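You operate a simulated robot arm through the tools that you are given. There is no shell and no other tool. Be economical: measure what you need, move in short steps, check, and stop when the job is done.

You are at the controls of a simulated two-armed robot. One attempt, no reset.

JOB
Test the lamps, zero the count and start the cell at 50 %.
Fine: speed knob; reset, desk mode knob on AUTO; start comes last.
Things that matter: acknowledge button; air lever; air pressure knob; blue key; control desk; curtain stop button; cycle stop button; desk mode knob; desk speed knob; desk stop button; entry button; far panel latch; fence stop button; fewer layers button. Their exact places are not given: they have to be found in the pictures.

Only the result counts: the job must be done as asked and must still hold three seconds after the hand-in. Knocking over, shifting, dropping, spilling or breaking anything else fails it.

ROBOT AND FRAMES
Two 7-joint arms with two-finger parallel grippers on one trunk, on a base that drives. Base frame: it is fixed to the floor where the robot stands at the start and does not move with it; the origin is under the middle of the robot, x ahead of it, y to its left, z up; the surface under the hand at the start is at about z = 900. Readings come in mm, degrees, newtons and seconds.
The left shoulder is at the start at [50, 161, 1123], the right one opposite. With the tool pointing down near the work surface each hand reaches from about 240 to 680 mm from the robot's upright axis, wherever it stands, measured 20 degrees to its own side. Places, roughly: acknowledge button [700, 400, 900]; air lever [1400, 1100, 1000]; air pressure knob [1500, 1000, 900]; blue key [1500, 750, 1000]; control desk [1000, 400, 900]; curtain stop button [500, -800, 1100]; cycle stop button [800, 500, 900]; desk mode knob [900, 400, 900]; desk speed knob [800, 300, 900]; desk stop button [400, -100, 900]; entry button [1100, 900, 900]; far panel latch [3400, 300, 1100]; fence stop button [3500, 200, 1100]; fewer layers button [600, 300, 900]; green key [1250, 750, 1000]; lamp test button [400, 0, 900]. Payload 3.43 kg a hand.
The tool frame of a hand sits at the grasp point between the pads (the TCP): z along the fingers, y along the line on which they close. The tips reach 30 mm beyond it. The gripper opens to 94 mm. The fingers are 28 mm wide and 10 mm thick; the gripper's body (50 by 96 mm) begins 55 mm behind the TCP.
Orientation is told as [roll, pitch, yaw] about the base's x, y, z axes, in that order, counted from this pose: with the fingers straight down and closing along the base's y, the tool's x points along the base's -x, its y along +y and its z along -z.

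CONTROLS
- The arms move only by the tool jog_arm. It takes "left_commands", "right_commands" or both (then of equal length, played together; a hand with none holds still); each is a list of rows, each a list of 7 numbers: the shift along the tool's x, y, z in units of 200 mm (1.0 is 200 mm), then the turn, a rotation vector about the tool's x, y, z in units of 180 degrees (1.0 is 180 degrees), then the closure in counts, from 0 (fully open) to 255 (shut). In form: [[tx, ty, tz, ax, ay, az, claw], ...]. A call has 1 to 10 rows; each row is the pose to reach, as a shift and turn from the pose commanded when the call began, along the tool's axes at that moment. A call with a number of a shift or a turn outside -1 to 1 is refused whole. A row lasts 0.2 s, in which the tool goes at most 50 mm and 8.6 degrees; a call with a longer step from one row to the next is refused whole, and so is a gripper value outside its range. Where a pose cannot be reached the arm comes as near as it can. A force on the tool above 40 N (or 10 N above the force at the start of the call, whichever is more), or a blocked arm, ends the call early, and 0.2 s more pass. Each finger travels about 45 mm/s and halts on what it meets, pressing with about 44 N; the grip force reading is that of the motor and also rises with nothing between the fingers. The clock runs only during rows and for 0.2 s after the last one: add rows that repeat a pose to give the fingers time. The reply holds the time, the measured pose of the TCP, the force on the tool along the base axes, the opening and the grip force, in the units named above and with some noise, with the torque about the TCP (base axes, N m) and any sound that the robot's microphone picked up.
- Cameras (640 x 400 px; columns grow to the right, rows downward): "scene" is now at [123.9, 34.2, 1259.4]; the picture's right is [0.38, -0.92, 0.00], its down [-0.40, -0.17, -0.90] and it looks along [0.83, 0.34, -0.43] (base axes); focal length 214 px, centre (320, 200). "left" rides on the left gripper at [76, -14, -103] in its tool frame; the picture's right is [0.18, 0.98, 0.00], its down [-0.75, 0.14, -0.64] and it looks along [-0.63, 0.12, 0.77] (tool axes); focal length 243 px, centre (320, 200). "right" rides on the right gripper at [76, 14, -103] in its tool frame; the picture's right is [-0.18, 0.98, 0.00], its down [-0.75, -0.14, -0.64] and it looks along [-0.63, -0.12, 0.77] (tool axes); focal length 243 px, centre (320, 200).
- snapshot(camera): a new picture of that camera. No time passes.
- slide_trunk(by): slides the trunk up (or, below 0, down) by that many mm; the arms and the scene camera ride with it, the base frame stays. It gives what a move gives, with no picture.
- base_move(legs): drives the robot by 1 to 6 legs, each [ahead, left, turn to the left] in mm, mm and degrees, along the robot's own axes; the way and the turn of a leg run together, so that a leg with both is an arc; at most 1500 mm and 180 degrees a leg. The arms and the cameras ride along, it lands a little off, and it stops where it bumps. It gives what a move gives.
- pan_tilt(pan, tilt): turns the head with the scene camera to pan (to the left, within 80 degrees either way) and tilt (down, from -29 to 69), counted from straight ahead of the robot. It gives what a move gives.
- locate(camera, pixels): for up to 12 pixels [column, row] of the newest picture of that camera ("zoom" is the newest enlarged one), the place [x, y, z] in the base frame of the surface seen there, good to about 3 mm. No time passes.
- close_up(camera, box): a new picture of the part [left, top, right, bottom] of that camera's present view, enlarged. No time passes.
- close_job(): hands the job in; it is judged then, once.

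Keep the steps short. Do not move on a guess: measure, check each grasp and each placing, and mend mistakes. In all there are 80 turns and 62 pictures (those below and enlarged ones count). Leave the grippers open and the arms clear of the work at the hand-in unless told otherwise, and finish with a single line.

The tools are called after "Emit:" by a JSON object that holds its "api" and its "payload". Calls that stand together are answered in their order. jog_arm: Moves the arms, as the interface text tells. Its arguments: {"type":"object","properties":{"left_commands":{"type":"array","items":{"type":"array","items":{"type":"number"}}},"right_commands":{"type":"array","items":{"type":"array","items":{"type":"number"}}}},"required":[]} The other tools are called the same way: slide_trunk (by) slides the trunk up or down; base_move (legs) drives the base; pan_tilt (pan, tilt) turns the head that bears the scene camera; snapshot (camera) takes a picture; locate (camera, pixels) gives the place of the surface under pixels of a picture; close_up (camera, box) takes an enlarged picture of a part of a camera's view; close_job () hands the job in.

At the start:

```text
clock: 0.0
left_tcp_pos: [220.8, 267.5, 1247.3]
left_tool_rot: [0.0, 0.0, 0.0]
left_contact_force: [0.0, -0.4, -0.8]
left_wrist_torque: [0.02, 0.03, 0.01]
left_grip_width: 94.1
left_finger_force: 0.1
right_tcp_pos: [347.5, -9.2, 1212.3]
right_tool_rot: [0.1, 0.0, 0.0]
right_contact_force: [0.0, -0.5, 0.1]
right_wrist_torque: [0.04, -0.04, -0.01]
right_grip_width: 93.8
right_finger_force: 0.1
trunk travel left (down, up): [-150.0, 117.0]
robot x, y, heading: [-0.8, 2.4, 0.1]
head pan, tilt: [22.4, 25.7]
```

scene: 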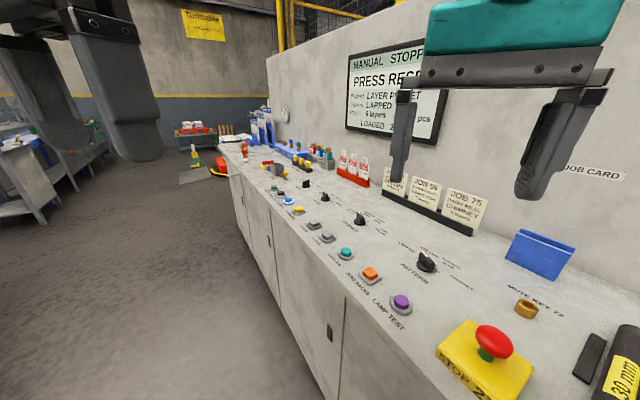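
right: 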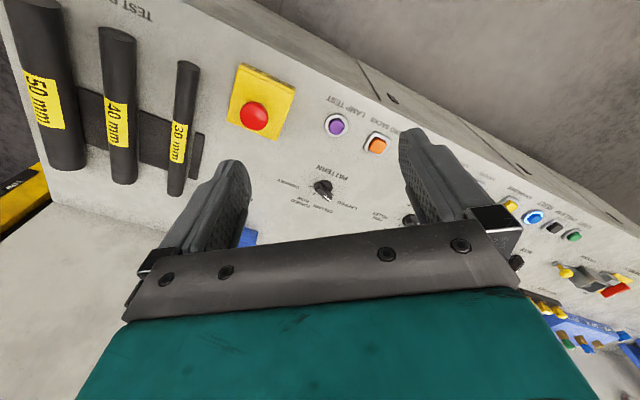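
left: 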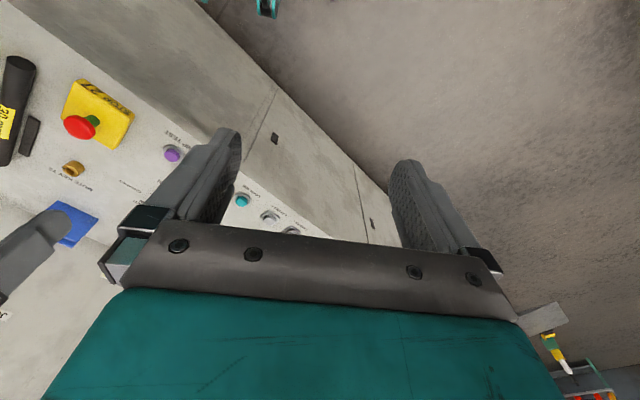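

I see a long desk running to the far left, with buttons and knobs on it. I'll enlarge the parts to read the labels.

Emit:
{"api": "close_up", "payload": {"camera": "scene", "box": [320, 180, 480, 340]}}

Emit:
{"api": "close_up", "payload": {"camera": "scene", "box": [230, 130, 390, 250]}}

Emit:
{"api": "close_up", "payload": {"camera": "scene", "box": [340, 30, 500, 240]}}

```text
2.50 times, centred on (400, 260) of scene
```

zoom: 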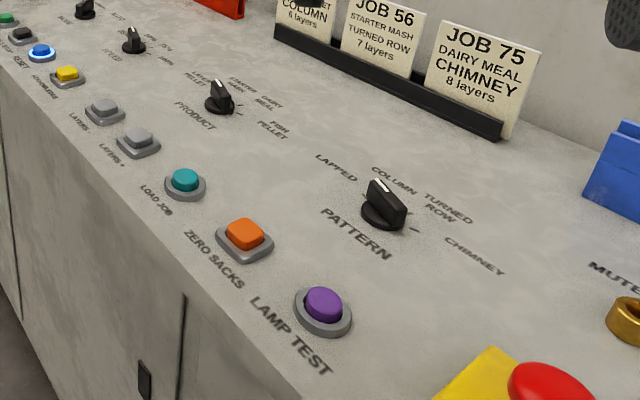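

```text
3.33 times, centred on (310, 190) of scene
```

zoom: 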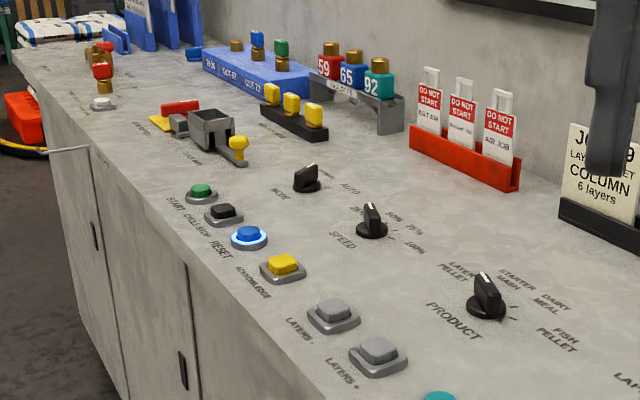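

```text
1.90 times, centred on (420, 135) of scene
```

zoom: 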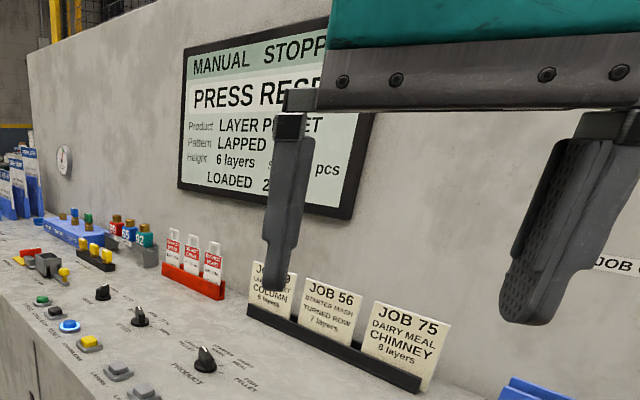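

Labels are readable: LAMP TEST (400,303), ZERO SACKS (371,274), RESET lit blue (288,200), START green (274,187), MODE (306,183), SPEED (326,197). Next I locate them and zoom on the knobs.

Emit:
{"api": "locate", "payload": {"camera": "scene", "pixels": [[401, 301], [412, 316], [370, 272], [288, 200], [274, 187], [306, 180], [326, 195], [325, 201], [345, 253], [360, 310], [340, 300], [281, 195]]}}

Emit:
{"api": "close_up", "payload": {"camera": "scene", "box": [290, 165, 354, 205]}}

Emit:
{"api": "snapshot", "payload": {"camera": "left"}}

```text
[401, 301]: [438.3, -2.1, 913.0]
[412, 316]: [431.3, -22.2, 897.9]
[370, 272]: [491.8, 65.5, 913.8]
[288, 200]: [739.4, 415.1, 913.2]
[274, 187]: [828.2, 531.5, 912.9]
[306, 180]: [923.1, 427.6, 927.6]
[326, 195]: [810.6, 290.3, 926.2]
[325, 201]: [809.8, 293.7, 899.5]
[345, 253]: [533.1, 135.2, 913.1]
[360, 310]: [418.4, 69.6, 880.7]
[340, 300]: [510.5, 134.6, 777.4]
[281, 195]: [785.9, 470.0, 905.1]
```

```text
10.00 times, centred on (322, 185) of scene
```

zoom: 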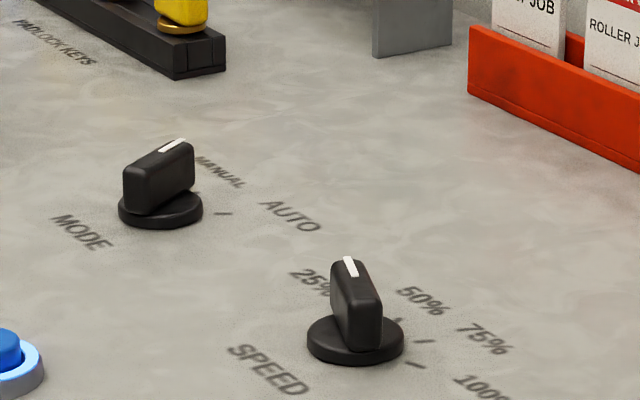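

```text
54 pictures are left
```

left: 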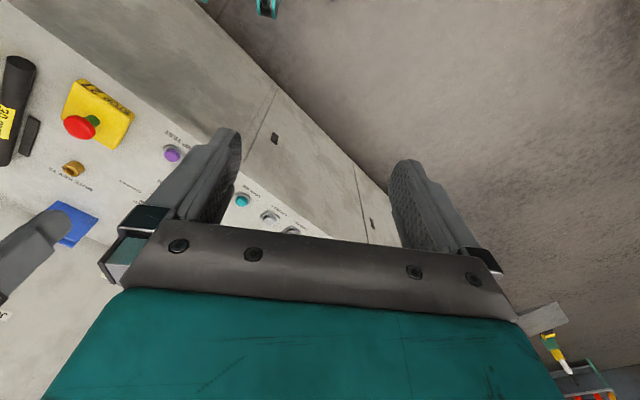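

The buttons line up along the direction about (0.59, 0.81), so facing the desk means a heading of about -36°. The row is about 355 mm ahead and the knobs about 485 mm. I'll turn and slide left along the desk, then look again.

Emit:
{"api": "base_move", "payload": {"legs": [[0, 0, -36.2], [0, 400, 0]]}}

Emit:
{"api": "pan_tilt", "payload": {"pan": 0, "tilt": 45}}

Emit:
{"api": "snapshot", "payload": {"camera": "scene"}}

Emit:
{"api": "snapshot", "payload": {"camera": "right"}}

```text
clock: 5.8
left_tcp_pos: [571.6, 408.1, 1246.5]
left_tool_rot: [-0.2, 0.0, -36.2]
left_contact_force: [-0.2, 0.0, 0.2]
left_wrist_torque: [-0.02, 0.0, -0.03]
left_grip_width: 94.0
left_finger_force: 0.0
right_tcp_pos: [510.1, 109.0, 1211.6]
right_tool_rot: [0.0, 0.0, -36.3]
right_contact_force: [0.0, 0.2, -0.3]
right_wrist_torque: [0.02, -0.03, 0.01]
right_grip_width: 94.2
right_finger_force: 0.0
trunk travel left (down, up): [-150.0, 117.0]
robot x, y, heading: [235.7, 326.7, -36.3]
head pan, tilt: [22.4, 25.7]
```

```text
clock: 6.6
left_tcp_pos: [571.8, 408.8, 1246.7]
left_tool_rot: [-0.1, -0.1, -36.2]
left_contact_force: [-0.1, -1.3, -0.5]
left_wrist_torque: [0.01, -0.01, 0.01]
left_grip_width: 94.2
left_finger_force: 0.0
right_tcp_pos: [510.2, 109.2, 1212.5]
right_tool_rot: [0.1, 0.0, -36.2]
right_contact_force: [0.1, -0.2, -0.1]
right_wrist_torque: [-0.03, 0.03, 0.02]
right_grip_width: 93.7
right_finger_force: 0.2
trunk travel left (down, up): [-150.0, 117.0]
robot x, y, heading: [237.2, 321.4, -36.2]
head pan, tilt: [0.0, 45.0]
```

```text
53 pictures are left
```

scene: 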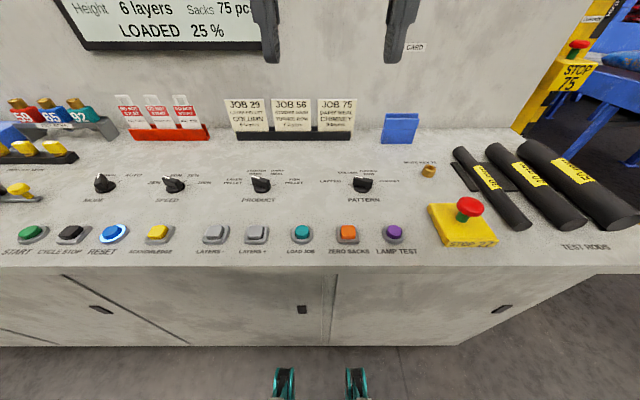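

```text
52 pictures are left
```

right: 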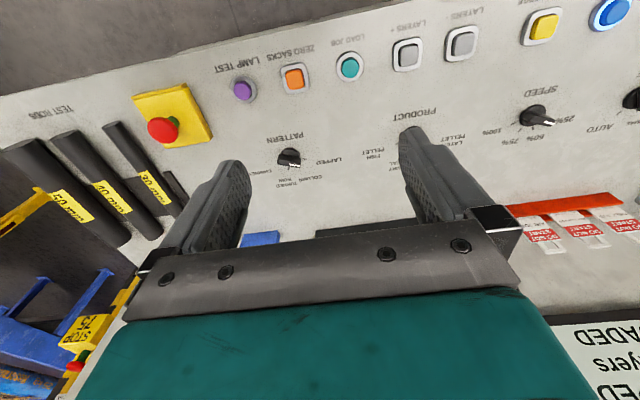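

The display shows Sacks 75 pcs and LOADED 25 %. I'll measure the purple LAMP TEST (393,232), orange ZERO SACKS (348,232), and the others.

Emit:
{"api": "locate", "payload": {"camera": "scene", "pixels": [[393, 230], [348, 230], [302, 230], [370, 250], [32, 231], [114, 231], [174, 180], [103, 180], [261, 181], [363, 180], [157, 230], [100, 190]]}}

Emit:
{"api": "close_up", "payload": {"camera": "scene", "box": [320, 200, 420, 262]}}

```text
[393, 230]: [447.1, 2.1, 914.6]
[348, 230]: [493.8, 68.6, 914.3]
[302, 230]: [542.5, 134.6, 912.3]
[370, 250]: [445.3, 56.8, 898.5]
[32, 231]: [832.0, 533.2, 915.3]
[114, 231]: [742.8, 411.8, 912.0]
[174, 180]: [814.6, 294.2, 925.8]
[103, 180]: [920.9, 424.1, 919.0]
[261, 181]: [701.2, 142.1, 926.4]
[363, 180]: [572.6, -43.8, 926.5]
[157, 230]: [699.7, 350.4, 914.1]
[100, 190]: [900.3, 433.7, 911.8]
```

```text
6.40 times, centred on (370, 231) of scene
```

zoom: 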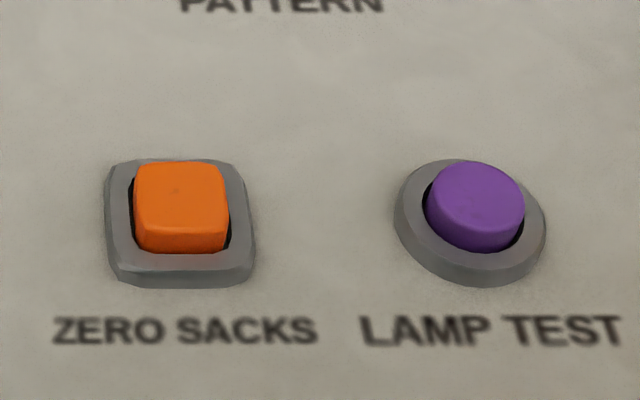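

LAMP TEST cap centre is about (445, 0, 914) and ZERO SACKS about (493, 68, 914). I'll close the right hand and bring it above LAMP TEST.

Emit:
{"api": "jog_arm", "payload": {"right_commands": [[-0.01, -0.12, 0.15, 0, 0, 0, 255], [-0.02, -0.24, 0.3, 0, 0, 0, 255], [-0.03, -0.36, 0.45, 0, 0, 0, 255], [-0.04, -0.48, 0.6, 0, 0, 0, 255], [-0.0575, -0.6345, 0.75, 0, 0, 0, 255], [-0.0575, -0.6345, 0.95, 0, 0, 0, 255], [-0.0575, -0.6345, 1.0, 0, 0, 0, 255]]}}

Emit:
{"api": "snapshot", "payload": {"camera": "scene"}}

Emit:
{"api": "snapshot", "payload": {"camera": "right"}}

```text
clock: 8.2
left_tcp_pos: [572.1, 407.9, 1247.2]
left_tool_rot: [-0.1, 0.0, -36.0]
left_contact_force: [1.4, -0.3, 0.3]
left_wrist_torque: [0.01, 0.02, -0.03]
left_grip_width: 93.9
left_finger_force: 0.1
right_tcp_pos: [444.0, -0.1, 1011.3]
right_tool_rot: [0.0, 0.0, -36.2]
right_contact_force: [0.3, -0.1, 0.3]
right_wrist_torque: [-0.01, 0.02, -0.03]
right_grip_width: 0.0
right_finger_force: 32.7
trunk travel left (down, up): [-150.0, 117.0]
robot x, y, heading: [232.7, 323.7, -36.1]
head pan, tilt: [0.0, 45.0]
```

```text
50 pictures are left
```

scene: 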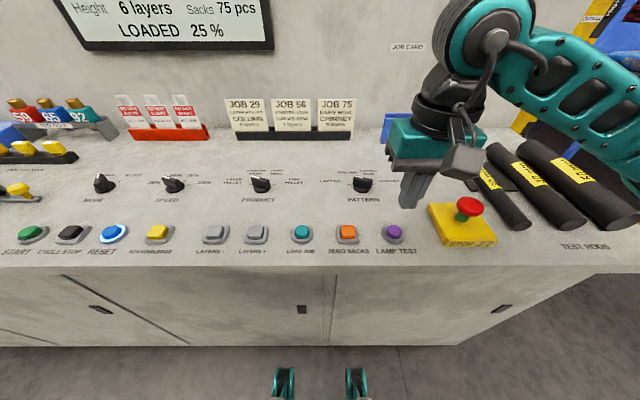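

```text
49 pictures are left
```

right: 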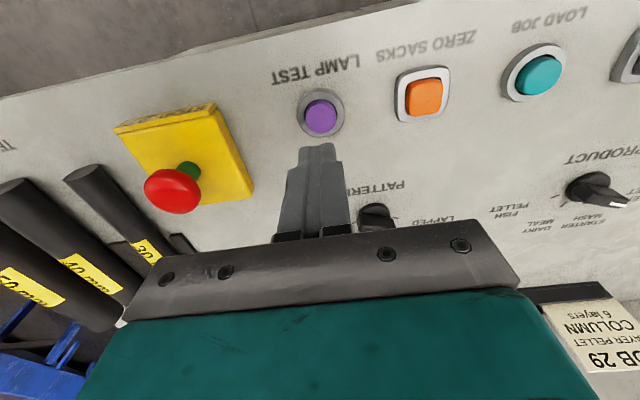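

The hand is above LAMP TEST. I'll check the cap positions from the wrist camera at (321,117) and (425,97).

Emit:
{"api": "locate", "payload": {"camera": "right", "pixels": [[321, 117], [425, 97], [304, 118], [338, 116], [330, 92], [540, 75]]}}

```text
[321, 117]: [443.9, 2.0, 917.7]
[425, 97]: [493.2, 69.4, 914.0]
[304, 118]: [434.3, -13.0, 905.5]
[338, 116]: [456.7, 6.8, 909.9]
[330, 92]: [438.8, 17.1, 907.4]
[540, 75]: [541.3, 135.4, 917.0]
```

The aim is within 2 mm. I'll lower and press LAMP TEST, staying down to look at the lamps.

Emit:
{"api": "jog_arm", "payload": {"right_commands": [[0, 0.008, 0.2, 0, 0, 0, 255], [0, 0.008, 0.3, 0, 0, 0, 255], [0, 0.008, 0.33, 0, 0, 0, 255], [0, 0.008, 0.35, 0, 0, 0, 255], [0, 0.008, 0.365, 0, 0, 0, 255], [0, 0.008, 0.365, 0, 0, 0, 255], [0, 0.008, 0.365, 0, 0, 0, 255]]}}

Emit:
{"api": "snapshot", "payload": {"camera": "scene"}}

```text
clock: 9.8
left_tcp_pos: [570.5, 408.1, 1248.3]
left_tool_rot: [-0.3, 0.0, -36.0]
left_contact_force: [0.5, 0.4, 1.0]
left_wrist_torque: [-0.03, -0.01, 0.02]
left_grip_width: 94.0
left_finger_force: 0.1
right_tcp_pos: [445.0, 2.8, 939.6]
right_tool_rot: [0.1, -0.2, -36.2]
right_contact_force: [1.0, -1.0, 10.2]
right_wrist_torque: [-0.07, -0.03, 0.08]
right_grip_width: 0.0
right_finger_force: 33.3
trunk travel left (down, up): [-150.0, 117.0]
robot x, y, heading: [233.1, 323.0, -36.3]
head pan, tilt: [0.0, 45.0]
heard: click
```

```text
48 pictures are left
```

scene: 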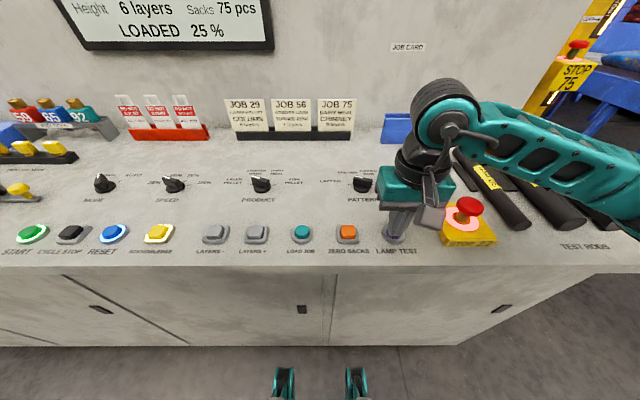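

It clicked, and the START, ACKNOWLEDGE and stop rings are lit, so the lamp test works. I'll hold briefly, lift 40 mm and move 82 mm to ZERO SACKS.

Emit:
{"api": "jog_arm", "payload": {"right_commands": [[0, 0, 0, 0, 0, 0, 255], [0, 0, 0, 0, 0, 0, 255], [0, 0, 0, 0, 0, 0, 255], [0, 0, 0, 0, 0, 0, 255], [0, 0, -0.1, 0, 0, 0, 255], [0, 0, -0.2, 0, 0, 0, 255], [0, 0.2, -0.2, 0, 0, 0, 255], [0, 0.41, -0.2, 0, 0, 0, 255], [0, 0.41, -0.2, 0, 0, 0, 255]]}}

Emit:
{"api": "snapshot", "payload": {"camera": "right"}}

```text
clock: 11.8
left_tcp_pos: [571.6, 407.0, 1247.1]
left_tool_rot: [0.0, 0.0, -36.2]
left_contact_force: [1.2, -0.2, 0.4]
left_wrist_torque: [0.0, 0.03, -0.01]
left_grip_width: 93.9
left_finger_force: 0.0
right_tcp_pos: [494.3, 68.6, 979.0]
right_tool_rot: [0.0, 0.0, -36.2]
right_contact_force: [0.6, 0.8, -0.5]
right_wrist_torque: [0.01, 0.01, 0.05]
right_grip_width: 0.0
right_finger_force: 32.8
trunk travel left (down, up): [-150.0, 117.0]
robot x, y, heading: [232.8, 322.1, -36.1]
head pan, tilt: [0.0, 45.0]
```

```text
47 pictures are left
```

right: 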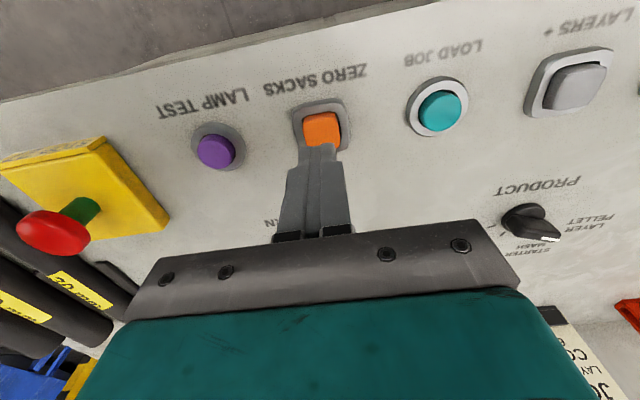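

Above ZERO SACKS (494,69). I'll press down about 40 mm, then lift clear and look at the display.

Emit:
{"api": "jog_arm", "payload": {"right_commands": [[0, 0, 0.13, 0, 0, 0, 255], [0, 0, 0.17, 0, 0, 0, 255], [0, 0, 0.19, 0, 0, 0, 255], [0, 0, 0.205, 0, 0, 0, 255], [0, 0, 0.205, 0, 0, 0, 255], [0, 0, 0.205, 0, 0, 0, 255], [0, 0, 0.1, 0, 0, 0, 255], [0, 0, -0.1, 0, 0, 0, 255], [0, 0, -0.3, 0, 0, 0, 255]]}}

Emit:
{"api": "pan_tilt", "payload": {"pan": 15, "tilt": 30}}

Emit:
{"api": "snapshot", "payload": {"camera": "scene"}}

```text
clock: 13.8
left_tcp_pos: [571.5, 408.6, 1246.9]
left_tool_rot: [-0.1, 0.0, -36.0]
left_contact_force: [0.4, 0.1, -0.7]
left_wrist_torque: [-0.02, -0.05, -0.02]
left_grip_width: 94.1
left_finger_force: 0.1
right_tcp_pos: [493.1, 67.6, 1040.0]
right_tool_rot: [0.0, 0.0, -36.2]
right_contact_force: [-0.4, -0.4, 1.2]
right_wrist_torque: [-0.02, 0.01, 0.04]
right_grip_width: 0.0
right_finger_force: 33.2
trunk travel left (down, up): [-150.0, 117.0]
robot x, y, heading: [233.4, 323.7, -36.2]
head pan, tilt: [0.0, 45.0]
heard: click
```

```text
clock: 14.6
left_tcp_pos: [571.1, 407.5, 1248.1]
left_tool_rot: [0.0, 0.1, -36.1]
left_contact_force: [0.0, 0.0, 1.5]
left_wrist_torque: [0.03, 0.02, -0.04]
left_grip_width: 94.1
left_finger_force: 0.1
right_tcp_pos: [493.6, 68.0, 1040.0]
right_tool_rot: [0.1, 0.0, -36.2]
right_contact_force: [-0.4, -1.5, 0.9]
right_wrist_torque: [0.02, 0.01, 0.02]
right_grip_width: 0.3
right_finger_force: 32.6
trunk travel left (down, up): [-150.0, 117.0]
robot x, y, heading: [237.9, 322.6, -36.0]
head pan, tilt: [15.0, 30.0]
```

```text
46 pictures are left
```

scene: 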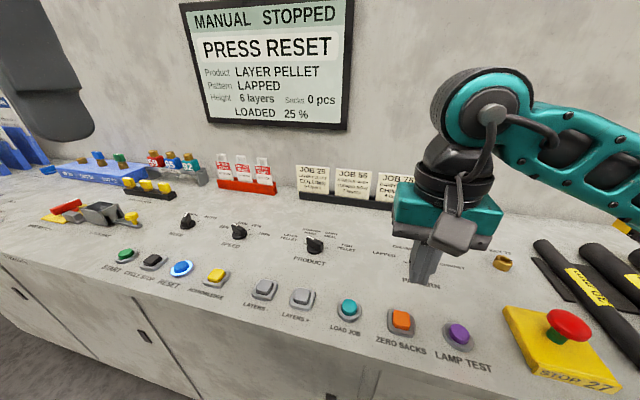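

The display reads Sacks 0 pcs. I'll raise the right hand and look left for anything in the driving path.

Emit:
{"api": "jog_arm", "payload": {"right_commands": [[0, 0, -0.2, 0, 0, 0, 255], [0, 0, -0.4, 0, 0, 0, 255], [0, 0, -0.6, 0, 0, 0, 255]]}}

Emit:
{"api": "pan_tilt", "payload": {"pan": 60, "tilt": 45}}

Emit:
{"api": "snapshot", "payload": {"camera": "scene"}}

```text
clock: 15.4
left_tcp_pos: [572.0, 408.5, 1247.8]
left_tool_rot: [-0.1, -0.1, -36.1]
left_contact_force: [-0.5, 0.2, 0.7]
left_wrist_torque: [0.02, 0.02, 0.0]
left_grip_width: 93.9
left_finger_force: 0.1
right_tcp_pos: [494.6, 68.3, 1160.0]
right_tool_rot: [-0.1, 0.0, -36.1]
right_contact_force: [0.9, -0.3, -1.1]
right_wrist_torque: [-0.02, -0.01, 0.0]
right_grip_width: 0.0
right_finger_force: 32.8
trunk travel left (down, up): [-150.0, 117.0]
robot x, y, heading: [236.3, 323.0, -36.3]
head pan, tilt: [15.0, 30.0]
```

```text
clock: 16.5
left_tcp_pos: [572.3, 407.2, 1247.5]
left_tool_rot: [0.0, 0.1, -36.1]
left_contact_force: [-0.2, -0.8, 0.2]
left_wrist_torque: [0.01, 0.01, 0.04]
left_grip_width: 93.9
left_finger_force: 0.1
right_tcp_pos: [493.8, 67.7, 1160.2]
right_tool_rot: [0.1, 0.0, -36.1]
right_contact_force: [-0.2, 0.8, -0.4]
right_wrist_torque: [0.03, 0.02, -0.02]
right_grip_width: 0.1
right_finger_force: 33.1
trunk travel left (down, up): [-150.0, 117.0]
robot x, y, heading: [235.5, 320.5, -35.9]
head pan, tilt: [60.0, 45.0]
```

```text
45 pictures are left
```

scene: 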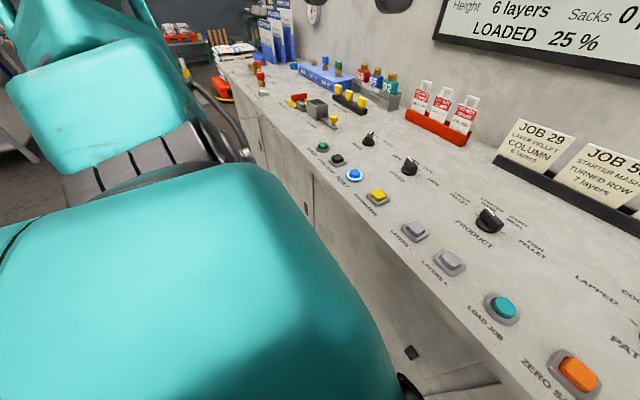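

The floor in front is clear, and the red item lies well beyond the desk end. I'll drive 415 mm left.

Emit:
{"api": "base_move", "payload": {"legs": [[0, 415, 0]]}}

Emit:
{"api": "pan_tilt", "payload": {"pan": 0, "tilt": 50}}

Emit:
{"api": "snapshot", "payload": {"camera": "scene"}}

Emit:
{"api": "snapshot", "payload": {"camera": "right"}}

Emit:
{"api": "snapshot", "payload": {"camera": "left"}}

```text
clock: 20.7
left_tcp_pos: [815.1, 740.5, 1248.9]
left_tool_rot: [0.0, 0.0, -36.3]
left_contact_force: [0.6, 0.0, 0.2]
left_wrist_torque: [-0.02, -0.02, -0.01]
left_grip_width: 93.8
left_finger_force: 0.0
right_tcp_pos: [736.7, 401.2, 1161.0]
right_tool_rot: [0.0, 0.1, -36.2]
right_contact_force: [-0.4, 0.7, 0.7]
right_wrist_torque: [0.0, -0.02, 0.03]
right_grip_width: 0.1
right_finger_force: 32.6
trunk travel left (down, up): [-150.0, 117.0]
robot x, y, heading: [480.1, 657.3, -36.3]
head pan, tilt: [60.0, 45.0]
```

```text
clock: 22.0
left_tcp_pos: [814.3, 740.0, 1247.5]
left_tool_rot: [0.0, 0.1, -36.3]
left_contact_force: [-0.7, -0.6, 0.3]
left_wrist_torque: [-0.02, -0.01, 0.03]
left_grip_width: 93.6
left_finger_force: 0.1
right_tcp_pos: [737.1, 400.0, 1160.5]
right_tool_rot: [0.1, 0.0, -36.4]
right_contact_force: [-0.8, -0.3, 0.2]
right_wrist_torque: [-0.02, 0.0, 0.03]
right_grip_width: 0.2
right_finger_force: 33.1
trunk travel left (down, up): [-150.0, 117.0]
robot x, y, heading: [479.1, 653.2, -36.1]
head pan, tilt: [0.0, 50.0]
```

```text
44 pictures are left
```

scene: 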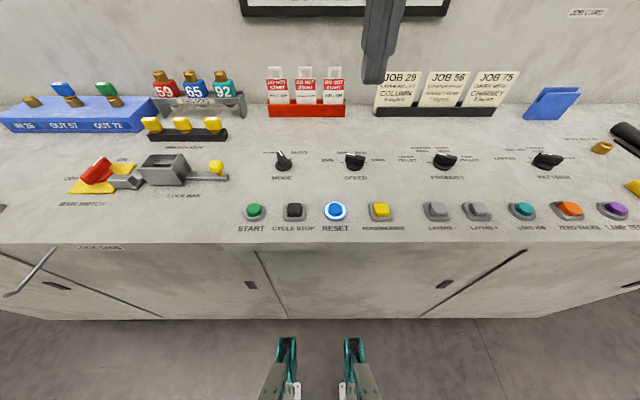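

```text
43 pictures are left
```

right: 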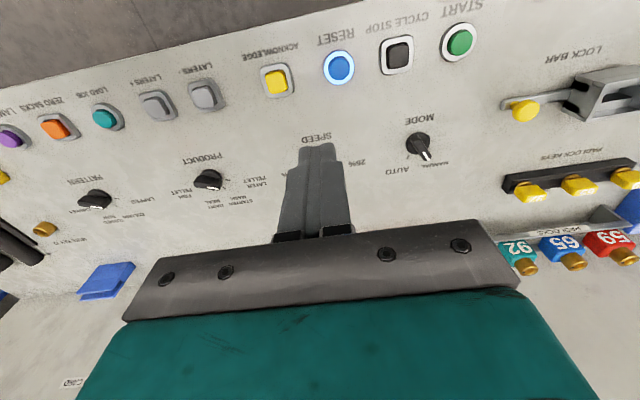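

```text
42 pictures are left
```

left: 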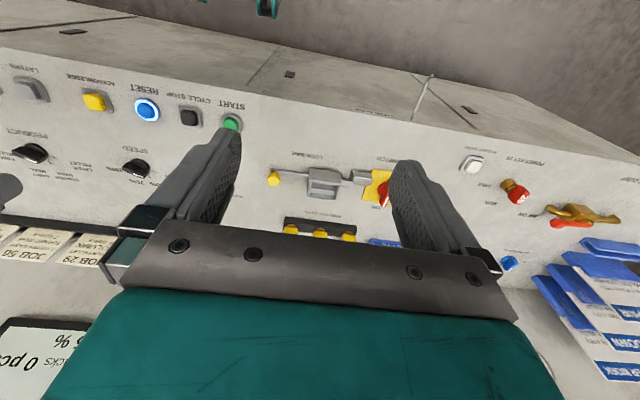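

Main switch appears ON. Next I zoom on the two knobs from the scene camera to read their pointers and scales.

Emit:
{"api": "close_up", "payload": {"camera": "scene", "box": [310, 138, 406, 188]}}

Emit:
{"api": "locate", "payload": {"camera": "zoom", "pixels": [[300, 160], [290, 145], [355, 160], [270, 235], [112, 155], [420, 165]]}}

Emit:
{"api": "close_up", "payload": {"camera": "scene", "box": [240, 135, 336, 185]}}

Emit:
{"api": "locate", "payload": {"camera": "zoom", "pixels": [[270, 165], [260, 120], [300, 180], [260, 250], [240, 105], [400, 120]]}}

```text
6.67 times, centred on (358, 163) of scene
```

zoom: 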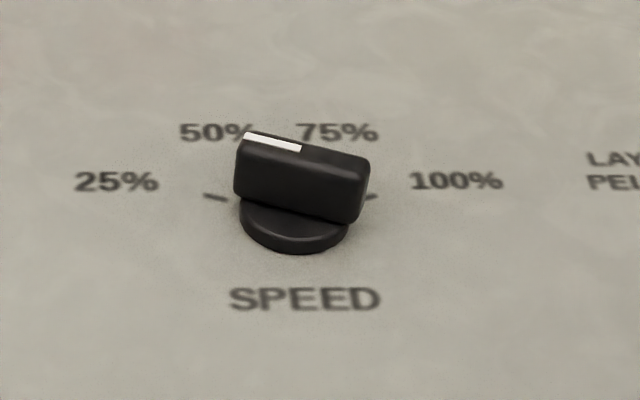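

```text
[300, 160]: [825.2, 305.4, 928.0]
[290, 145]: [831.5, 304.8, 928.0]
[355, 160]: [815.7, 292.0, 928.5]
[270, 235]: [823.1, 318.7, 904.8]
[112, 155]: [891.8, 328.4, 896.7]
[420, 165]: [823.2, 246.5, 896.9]
```

```text
6.67 times, centred on (288, 160) of scene
```

zoom: 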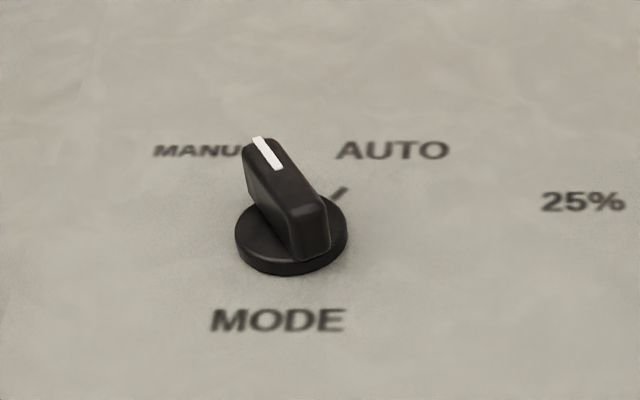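

```text
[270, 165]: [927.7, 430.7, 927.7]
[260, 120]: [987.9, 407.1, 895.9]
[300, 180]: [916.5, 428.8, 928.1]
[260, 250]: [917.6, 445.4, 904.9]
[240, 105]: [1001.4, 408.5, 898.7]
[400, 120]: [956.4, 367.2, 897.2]
```

Speed points at 25 % and mode at MANUAL. I'll locate the white marks and bar ends (decimal pixels) to get the centres and angles.

Emit:
{"api": "locate", "payload": {"camera": "scene", "pixels": [[347.4, 153.7], [354.4, 155.2], [363.5, 157.0], [356.0, 154.8], [342.2, 162.4], [365.9, 162.4], [278.8, 151.2], [281.7, 155.2], [287.3, 160.0], [290.7, 159.0], [254.5, 210], [335.5, 209.5]]}}

Emit:
{"api": "close_up", "payload": {"camera": "right", "box": [370, 110, 470, 190]}}

```text
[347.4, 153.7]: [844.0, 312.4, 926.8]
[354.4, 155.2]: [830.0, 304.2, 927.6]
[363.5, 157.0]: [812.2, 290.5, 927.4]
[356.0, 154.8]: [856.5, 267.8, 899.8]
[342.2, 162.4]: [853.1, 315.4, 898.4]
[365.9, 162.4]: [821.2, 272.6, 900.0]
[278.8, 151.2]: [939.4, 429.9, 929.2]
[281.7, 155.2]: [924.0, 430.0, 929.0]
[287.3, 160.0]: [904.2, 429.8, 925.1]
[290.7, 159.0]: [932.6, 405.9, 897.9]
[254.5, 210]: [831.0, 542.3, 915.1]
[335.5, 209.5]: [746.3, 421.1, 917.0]
```

```text
5.00 times, centred on (420, 150) of right
```

zoom: 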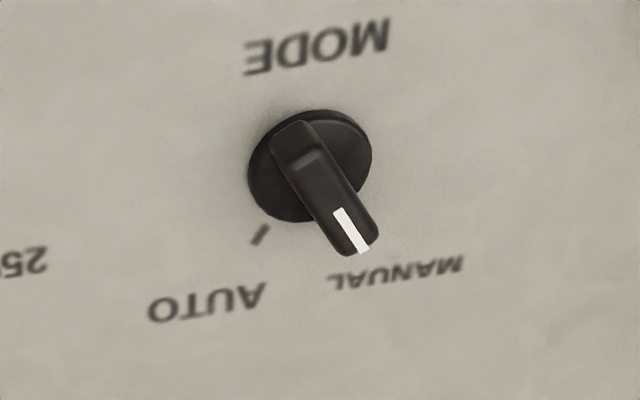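

Centres: SPEED is about (827,301), with the bar heading about 31-34° (25 % tick) and ticks spaced about 44-45°. MODE is about (921,430), with the bar heading 0° and AUTO about 60° clockwise. I'll bring the right hand above SPEED, turned 67° so the pads straddle the bar.

Emit:
{"api": "jog_arm", "payload": {"right_commands": [[-0.0728, -0.0148, 0.0889, 0, 0, -0.0414, 110], [-0.1456, -0.0296, 0.1778, 0, 0, -0.0828, 110], [-0.2184, -0.0444, 0.2667, 0, 0, -0.1242, 110], [-0.2912, -0.0592, 0.3556, 0, 0, -0.1656, 110], [-0.364, -0.074, 0.4445, 0, 0, -0.207, 110], [-0.4368, -0.0888, 0.5334, 0, 0, -0.2484, 110], [-0.5096, -0.1036, 0.6223, 0, 0, -0.2898, 110], [-0.5824, -0.1184, 0.7112, 0, 0, -0.3312, 110], [-0.6555, -0.1335, 0.8, 0, 0, -0.372, 110]]}}

Emit:
{"api": "snapshot", "payload": {"camera": "right"}}

Emit:
{"api": "close_up", "payload": {"camera": "scene", "box": [280, 80, 440, 180]}}

```text
clock: 24.0
left_tcp_pos: [813.8, 739.7, 1249.2]
left_tool_rot: [0.2, 0.0, -36.3]
left_contact_force: [0.4, 0.8, 0.5]
left_wrist_torque: [0.04, -0.08, 0.01]
left_grip_width: 94.0
left_finger_force: 0.0
right_tcp_pos: [788.1, 297.5, 992.7]
right_tool_rot: [-5.7, -2.0, 22.6]
right_contact_force: [-1.8, 0.4, -0.5]
right_wrist_torque: [0.01, -0.06, 0.0]
right_grip_width: 53.4
right_finger_force: 0.0
right hand out of reach, approached as far as the arm can: row 8, 9
trunk travel left (down, up): [-150.0, 117.0]
robot x, y, heading: [476.4, 655.6, -36.3]
head pan, tilt: [0.0, 50.0]
```

```text
38 pictures are left
```

right: 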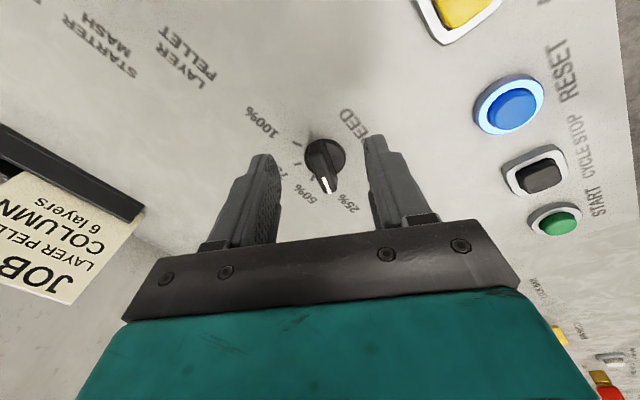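

```text
4.00 times, centred on (360, 130) of scene
```

zoom: 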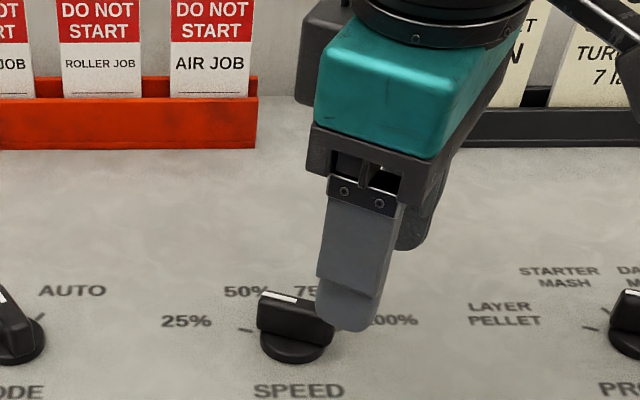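

The right arm can't reach that yaw here: it stopped at (788,297), yaw 23°, tilted and still well above the knob. I'll lift the hand and re-stand the robot 190 mm to the right and turned 33° left, so the needed wrist turn is smaller.

Emit:
{"api": "jog_arm", "payload": {"right_commands": [[0, 0, -0.2, 0, 0, 0, 110], [0, 0, -0.4, 0, 0, 0, 110], [0, 0, -0.6, 0, 0, 0, 110], [0, 0, -0.8, 0, 0, 0, 110]]}}

Emit:
{"api": "base_move", "payload": {"legs": [[0, -190, 0], [0, 0, 33]]}}

```text
clock: 25.0
left_tcp_pos: [816.1, 740.7, 1248.3]
left_tool_rot: [0.0, -0.1, -36.3]
left_contact_force: [0.8, -0.4, -0.2]
left_wrist_torque: [-0.02, 0.01, 0.01]
left_grip_width: 93.9
left_finger_force: 0.0
right_tcp_pos: [780.7, 311.6, 1152.3]
right_tool_rot: [-5.7, -1.9, 22.7]
right_contact_force: [0.4, 0.1, -0.1]
right_wrist_torque: [0.04, -0.05, 0.0]
right_grip_width: 53.4
right_finger_force: 0.1
trunk travel left (down, up): [-150.0, 117.0]
robot x, y, heading: [480.9, 652.3, -36.3]
head pan, tilt: [0.0, 50.0]
```

```text
clock: 28.9
left_tcp_pos: [602.8, 755.4, 1247.4]
left_tool_rot: [-0.1, 0.0, -3.3]
left_contact_force: [0.6, 0.1, -0.3]
left_wrist_torque: [0.02, -0.01, 0.03]
left_grip_width: 93.8
left_finger_force: 0.0
right_tcp_pos: [806.8, 374.8, 1151.5]
right_tool_rot: [-5.5, -1.9, 55.5]
right_contact_force: [-0.1, -0.2, 0.0]
right_wrist_torque: [0.01, 0.0, 0.0]
right_grip_width: 53.6
right_finger_force: 0.0
trunk travel left (down, up): [-150.0, 117.0]
robot x, y, heading: [366.3, 501.5, -3.1]
head pan, tilt: [0.0, 50.0]
```

The robot is at (366,501), heading -3°. I'll level the right hand and bring it above SPEED at yaw 31°.

Emit:
{"api": "jog_arm", "payload": {"right_commands": [[0.0544, -0.0435, 0.1548, -0.0057, 0.0034, 0.0272, 110], [0.1088, -0.087, 0.3096, -0.0113, 0.0068, 0.0544, 110], [0.1632, -0.1305, 0.4644, -0.017, 0.0103, 0.0817, 110], [0.2176, -0.174, 0.6192, -0.0226, 0.0137, 0.1089, 110], [0.272, -0.2175, 0.774, -0.0283, 0.0171, 0.1361, 110], [0.272, -0.2175, 0.774, -0.0283, 0.0171, 0.1361, 110]]}}

Emit:
{"api": "snapshot", "payload": {"camera": "right"}}

```text
clock: 30.3
left_tcp_pos: [602.2, 755.2, 1248.4]
left_tool_rot: [0.0, 0.0, -3.3]
left_contact_force: [-0.9, 0.1, 0.4]
left_wrist_torque: [0.02, 0.05, 0.01]
left_grip_width: 94.0
left_finger_force: 0.1
right_tcp_pos: [826.1, 299.6, 999.4]
right_tool_rot: [0.0, 0.0, 30.8]
right_contact_force: [0.0, -0.3, 0.1]
right_wrist_torque: [-0.01, -0.02, 0.01]
right_grip_width: 53.4
right_finger_force: 0.0
trunk travel left (down, up): [-150.0, 117.0]
robot x, y, heading: [369.6, 503.6, -3.3]
head pan, tilt: [0.0, 50.0]
```

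```text
36 pictures are left
```

right: 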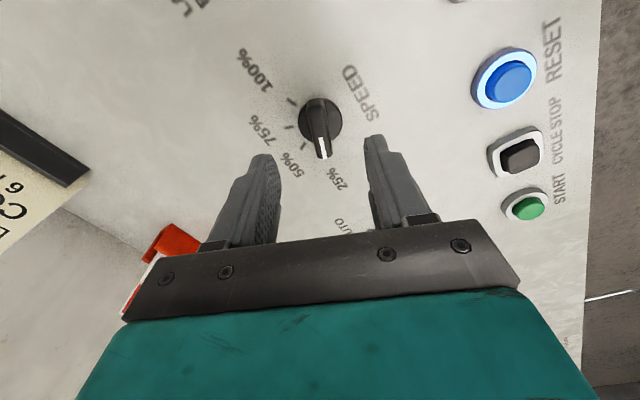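

The bar is aligned with the picture's vertical, between the pads. I'll locate the bar at (323,153) and (319,108) and some ticks.

Emit:
{"api": "locate", "payload": {"camera": "right", "pixels": [[323, 152], [319, 108], [321, 130], [304, 147], [291, 100], [310, 125], [333, 125]]}}

Emit:
{"api": "close_up", "payload": {"camera": "right", "box": [260, 80, 380, 200]}}

```text
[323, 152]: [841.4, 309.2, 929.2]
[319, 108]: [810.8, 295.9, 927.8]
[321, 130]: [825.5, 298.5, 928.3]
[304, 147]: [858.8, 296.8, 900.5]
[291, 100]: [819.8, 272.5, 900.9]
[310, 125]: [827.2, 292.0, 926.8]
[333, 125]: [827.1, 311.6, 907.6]
```

```text
3.33 times, centred on (320, 140) of right
```

zoom: 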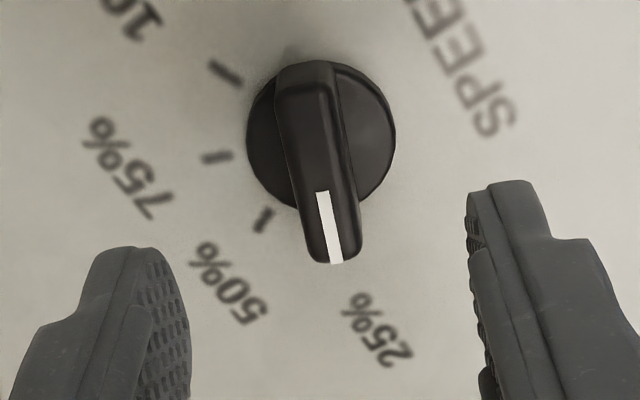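

The centre is (826.5,300.5) and the hand is on it. I'll lower 60 mm (tips 5 mm above the disc) and close on the bar.

Emit:
{"api": "jog_arm", "payload": {"right_commands": [[0, 0, 0.15, 0, 0, 0, 110], [0, 0, 0.25, 0, 0, 0, 110], [0, 0, 0.295, 0, 0, 0, 110], [0, 0, 0.295, 0, 0, 0, 255], [0, 0, 0.295, 0, 0, 0, 255], [0, 0, 0.295, 0, 0, 0, 255], [0, 0, 0.295, 0, 0, 0, 255]]}}

```text
clock: 31.9
left_tcp_pos: [602.8, 754.4, 1247.8]
left_tool_rot: [0.0, 0.1, -3.3]
left_contact_force: [-0.3, 1.2, -0.4]
left_wrist_torque: [0.01, -0.03, 0.01]
left_grip_width: 94.1
left_finger_force: 0.1
right_tcp_pos: [826.5, 300.2, 940.9]
right_tool_rot: [0.0, 0.0, 30.8]
right_contact_force: [2.1, -4.2, -0.9]
right_wrist_torque: [-0.04, -0.18, -0.03]
right_grip_width: 14.0
right_finger_force: 44.4
trunk travel left (down, up): [-150.0, 117.0]
robot x, y, heading: [365.8, 504.5, -3.5]
head pan, tilt: [0.0, 50.0]
```

It holds the bar at 14 mm. I'll turn 45° clockwise in short steps toward 50 %.

Emit:
{"api": "jog_arm", "payload": {"right_commands": [[0, 0, 0, 0, 0, 0.0417, 255], [0, 0, 0, 0, 0, 0.0833, 255], [0, 0, 0, 0, 0, 0.125, 255], [0, 0, 0, 0, 0, 0.1667, 255], [0, 0, 0, 0, 0, 0.2083, 255], [0, 0, 0, 0, 0, 0.25, 255], [0, 0, 0, 0, 0, 0.25, 255]]}}

Emit:
{"api": "pan_tilt", "payload": {"pan": -10, "tilt": 30}}

Emit:
{"api": "snapshot", "payload": {"camera": "scene"}}

```text
clock: 33.5
left_tcp_pos: [602.6, 756.2, 1247.2]
left_tool_rot: [-0.1, 0.0, -3.3]
left_contact_force: [-0.2, -0.7, -0.2]
left_wrist_torque: [-0.01, 0.02, -0.03]
left_grip_width: 93.8
left_finger_force: 0.0
right_tcp_pos: [826.3, 303.6, 941.1]
right_tool_rot: [0.0, 0.1, -14.2]
right_contact_force: [-1.9, 9.7, -6.4]
right_wrist_torque: [-0.08, -1.25, 0.02]
right_grip_width: 13.7
right_finger_force: 45.1
trunk travel left (down, up): [-150.0, 117.0]
robot x, y, heading: [365.7, 502.6, -3.3]
head pan, tilt: [0.0, 50.0]
```

```text
clock: 34.3
left_tcp_pos: [602.6, 757.3, 1247.2]
left_tool_rot: [-0.2, -0.1, -3.3]
left_contact_force: [0.2, 0.0, 0.1]
left_wrist_torque: [0.02, -0.03, -0.01]
left_grip_width: 93.9
left_finger_force: 0.0
right_tcp_pos: [826.7, 304.2, 941.1]
right_tool_rot: [0.0, 0.0, -14.0]
right_contact_force: [-2.7, 16.4, -8.4]
right_wrist_torque: [0.19, -1.03, 0.06]
right_grip_width: 13.8
right_finger_force: 45.0
trunk travel left (down, up): [-150.0, 117.0]
robot x, y, heading: [365.3, 500.0, -3.4]
head pan, tilt: [-10.0, 30.0]
```

```text
34 pictures are left
```

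scene: 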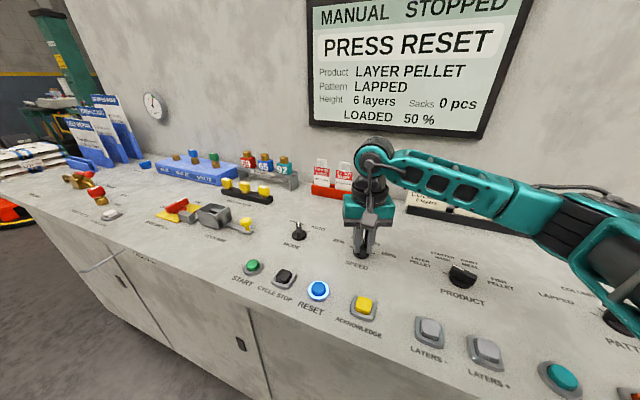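

The display shows LOADED 50 %. I'll open, lift 60 mm and go above RESET (744.5,417) with the hand closing on the way.

Emit:
{"api": "jog_arm", "payload": {"right_commands": [[0, 0, 0, 0, 0, 0, 140], [0, 0, 0, 0, 0, 0, 140], [0, 0, -0.15, 0, 0, 0, 140], [0, 0, -0.3, 0, 0, 0, 140], [0.13, 0.113, -0.3, 0, 0, 0, 255], [0.26, 0.226, -0.3, 0, 0, 0, 255], [0.4, 0.34, -0.3, 0, 0, 0, 255], [0.5355, 0.4535, -0.3, 0, 0, 0, 255], [0.5355, 0.4535, -0.3, 0, 0, 0, 255]]}}

Emit:
{"api": "snapshot", "payload": {"camera": "right"}}

Emit:
{"api": "close_up", "payload": {"camera": "scene", "box": [240, 180, 400, 300]}}

```text
clock: 36.3
left_tcp_pos: [603.2, 755.7, 1247.5]
left_tool_rot: [-0.1, 0.0, -3.4]
left_contact_force: [-0.5, 0.0, -0.2]
left_wrist_torque: [0.0, 0.01, -0.01]
left_grip_width: 93.9
left_finger_force: 0.0
right_tcp_pos: [743.1, 414.7, 1001.9]
right_tool_rot: [0.0, 0.1, -14.2]
right_contact_force: [-0.5, 0.3, 0.1]
right_wrist_torque: [0.01, 0.03, 0.03]
right_grip_width: 0.2
right_finger_force: 32.9
trunk travel left (down, up): [-150.0, 117.0]
robot x, y, heading: [366.2, 500.2, -3.6]
head pan, tilt: [-10.0, 30.0]
```

```text
33 pictures are left
```

right: 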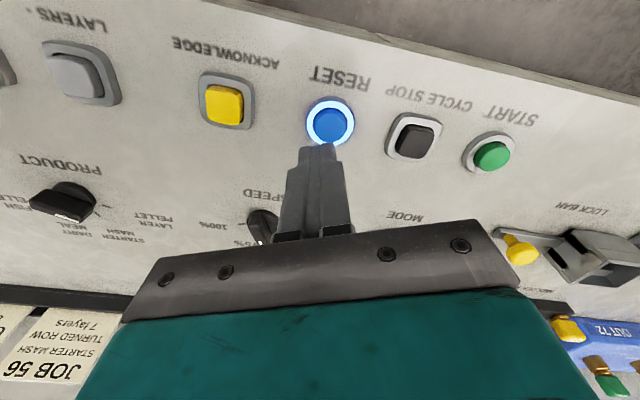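

```text
3.33 times, centred on (320, 240) of scene
```

zoom: 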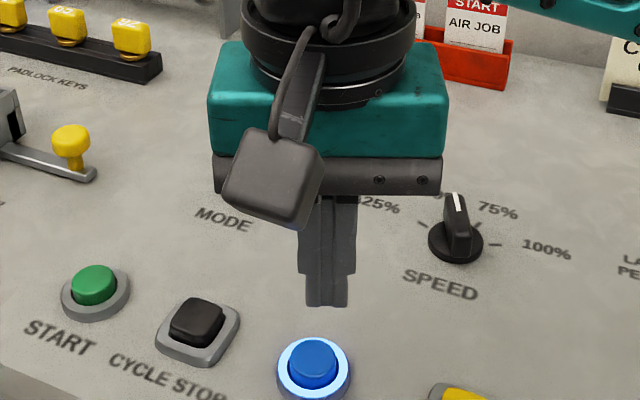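

Speed stays on 50 %. I'll check the RESET, CYCLE STOP and START cap positions from the wrist camera.

Emit:
{"api": "locate", "payload": {"camera": "right", "pixels": [[330, 121], [490, 153], [416, 137], [330, 108], [316, 121], [345, 121]]}}

```text
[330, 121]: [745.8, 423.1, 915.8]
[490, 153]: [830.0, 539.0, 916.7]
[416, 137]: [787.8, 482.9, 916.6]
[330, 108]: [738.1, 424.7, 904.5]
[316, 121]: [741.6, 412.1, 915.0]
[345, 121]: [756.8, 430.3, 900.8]
```

RESET centre is about (746,421), so I shift 6 mm, press and lift.

Emit:
{"api": "jog_arm", "payload": {"right_commands": [[-0.005, 0.028, 0.15, 0, 0, 0, 255], [-0.005, 0.028, 0.25, 0, 0, 0, 255], [-0.005, 0.028, 0.28, 0, 0, 0, 255], [-0.005, 0.028, 0.3, 0, 0, 0, 255], [-0.005, 0.028, 0.317, 0, 0, 0, 255], [-0.005, 0.028, 0.317, 0, 0, 0, 255], [-0.005, 0.028, 0.25, 0, 0, 0, 255], [-0.005, 0.028, 0.1, 0, 0, 0, 255], [-0.005, 0.028, 0, 0, 0, 0, 255]]}}

Emit:
{"api": "snapshot", "payload": {"camera": "scene"}}

```text
clock: 38.3
left_tcp_pos: [602.9, 755.1, 1248.0]
left_tool_rot: [-0.1, -0.1, -3.3]
left_contact_force: [-0.5, -0.6, 0.3]
left_wrist_torque: [-0.01, 0.02, -0.01]
left_grip_width: 93.8
left_finger_force: 0.0
right_tcp_pos: [745.8, 421.6, 1001.0]
right_tool_rot: [0.0, 0.1, -14.0]
right_contact_force: [0.1, -0.2, 0.4]
right_wrist_torque: [-0.02, 0.02, 0.0]
right_grip_width: 0.1
right_finger_force: 33.4
trunk travel left (down, up): [-150.0, 117.0]
robot x, y, heading: [367.5, 500.6, -3.3]
head pan, tilt: [-10.0, 30.0]
heard: click
```

```text
31 pictures are left
```

scene: 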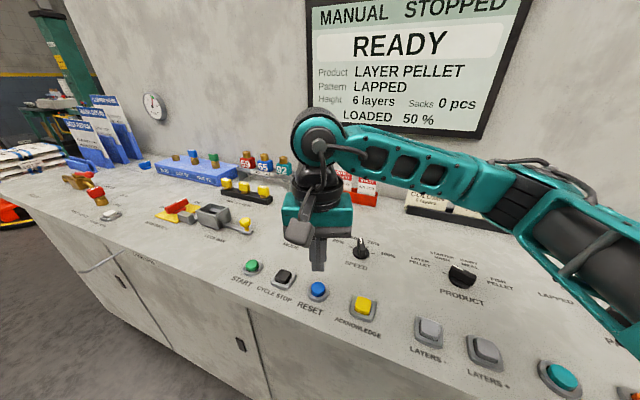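

The display says READY. Next I go above the MODE knob (921,430) at yaw about -3°, opening to about 53 mm.

Emit:
{"api": "jog_arm", "payload": {"right_commands": [[-0.168, 0.0505, 0, 0, 0, -0.0122, 110], [-0.336, 0.101, 0, 0, 0, -0.0244, 110], [-0.504, 0.1515, 0, 0, 0, -0.0366, 110], [-0.672, 0.202, 0, 0, 0, -0.0488, 110], [-0.84, 0.2525, 0, 0, 0, -0.061, 110], [-0.84, 0.2525, 0, 0, 0, -0.061, 110]]}}

Emit:
{"api": "snapshot", "payload": {"camera": "right"}}

Emit:
{"api": "close_up", "payload": {"camera": "right", "box": [260, 80, 380, 200]}}

```text
clock: 39.7
left_tcp_pos: [602.2, 754.8, 1246.9]
left_tool_rot: [0.0, -0.1, -3.4]
left_contact_force: [0.0, 0.4, 0.6]
left_wrist_torque: [0.0, 0.01, -0.02]
left_grip_width: 93.9
left_finger_force: 0.0
right_tcp_pos: [922.2, 428.8, 1001.2]
right_tool_rot: [0.1, 0.0, -3.1]
right_contact_force: [0.2, 0.0, 0.6]
right_wrist_torque: [0.0, -0.02, 0.0]
right_grip_width: 53.7
right_finger_force: 0.1
trunk travel left (down, up): [-150.0, 117.0]
robot x, y, heading: [367.8, 501.2, -3.1]
head pan, tilt: [-10.0, 30.0]
```

```text
30 pictures are left
```

right: 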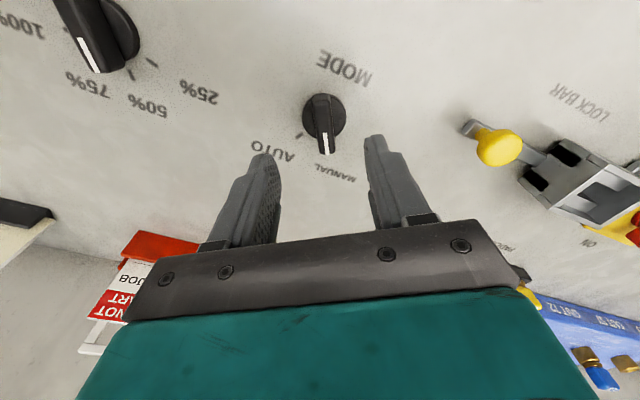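

```text
3.33 times, centred on (320, 140) of right
```

zoom: 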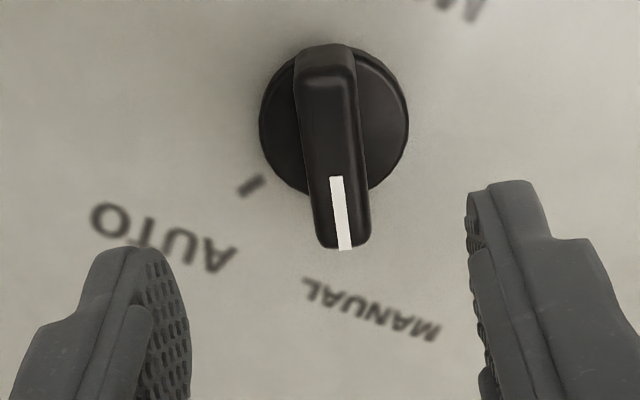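

The bar is aligned and between the pads. I'll measure its ends and the AUTO tick.

Emit:
{"api": "locate", "payload": {"camera": "zoom", "pixels": [[338, 225], [326, 85], [332, 155], [250, 186], [302, 140], [388, 120]]}}

```text
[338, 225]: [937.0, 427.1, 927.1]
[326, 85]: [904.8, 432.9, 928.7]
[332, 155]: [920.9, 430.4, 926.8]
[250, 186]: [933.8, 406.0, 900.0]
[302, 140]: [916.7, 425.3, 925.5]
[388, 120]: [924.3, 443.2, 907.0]
```

The bar heads about -6°, centre (921,430), and the AUTO tick is about 60° clockwise. I'll trim 3°, lower 60 mm and close.

Emit:
{"api": "jog_arm", "payload": {"right_commands": [[0.005, 0.006, 0.15, 0, 0, 0.016, 110], [0.005, 0.006, 0.25, 0, 0, 0.016, 110], [0.005, 0.006, 0.3, 0, 0, 0.016, 110], [0.005, 0.006, 0.3, 0, 0, 0.016, 255], [0.005, 0.006, 0.3, 0, 0, 0.016, 255], [0.005, 0.006, 0.3, 0, 0, 0.016, 255], [0.005, 0.006, 0.3, 0, 0, 0.016, 255]]}}

```text
clock: 41.3
left_tcp_pos: [602.5, 756.4, 1247.2]
left_tool_rot: [-0.1, -0.1, -3.3]
left_contact_force: [-0.5, -0.4, -0.4]
left_wrist_torque: [0.03, 0.02, 0.01]
left_grip_width: 94.1
left_finger_force: 0.0
right_tcp_pos: [922.7, 431.1, 940.8]
right_tool_rot: [0.1, 0.1, -5.8]
right_contact_force: [3.2, 11.1, -4.8]
right_wrist_torque: [0.19, -0.5, -0.16]
right_grip_width: 13.8
right_finger_force: 44.5
trunk travel left (down, up): [-150.0, 117.0]
robot x, y, heading: [365.2, 501.0, -3.2]
head pan, tilt: [-10.0, 30.0]
```

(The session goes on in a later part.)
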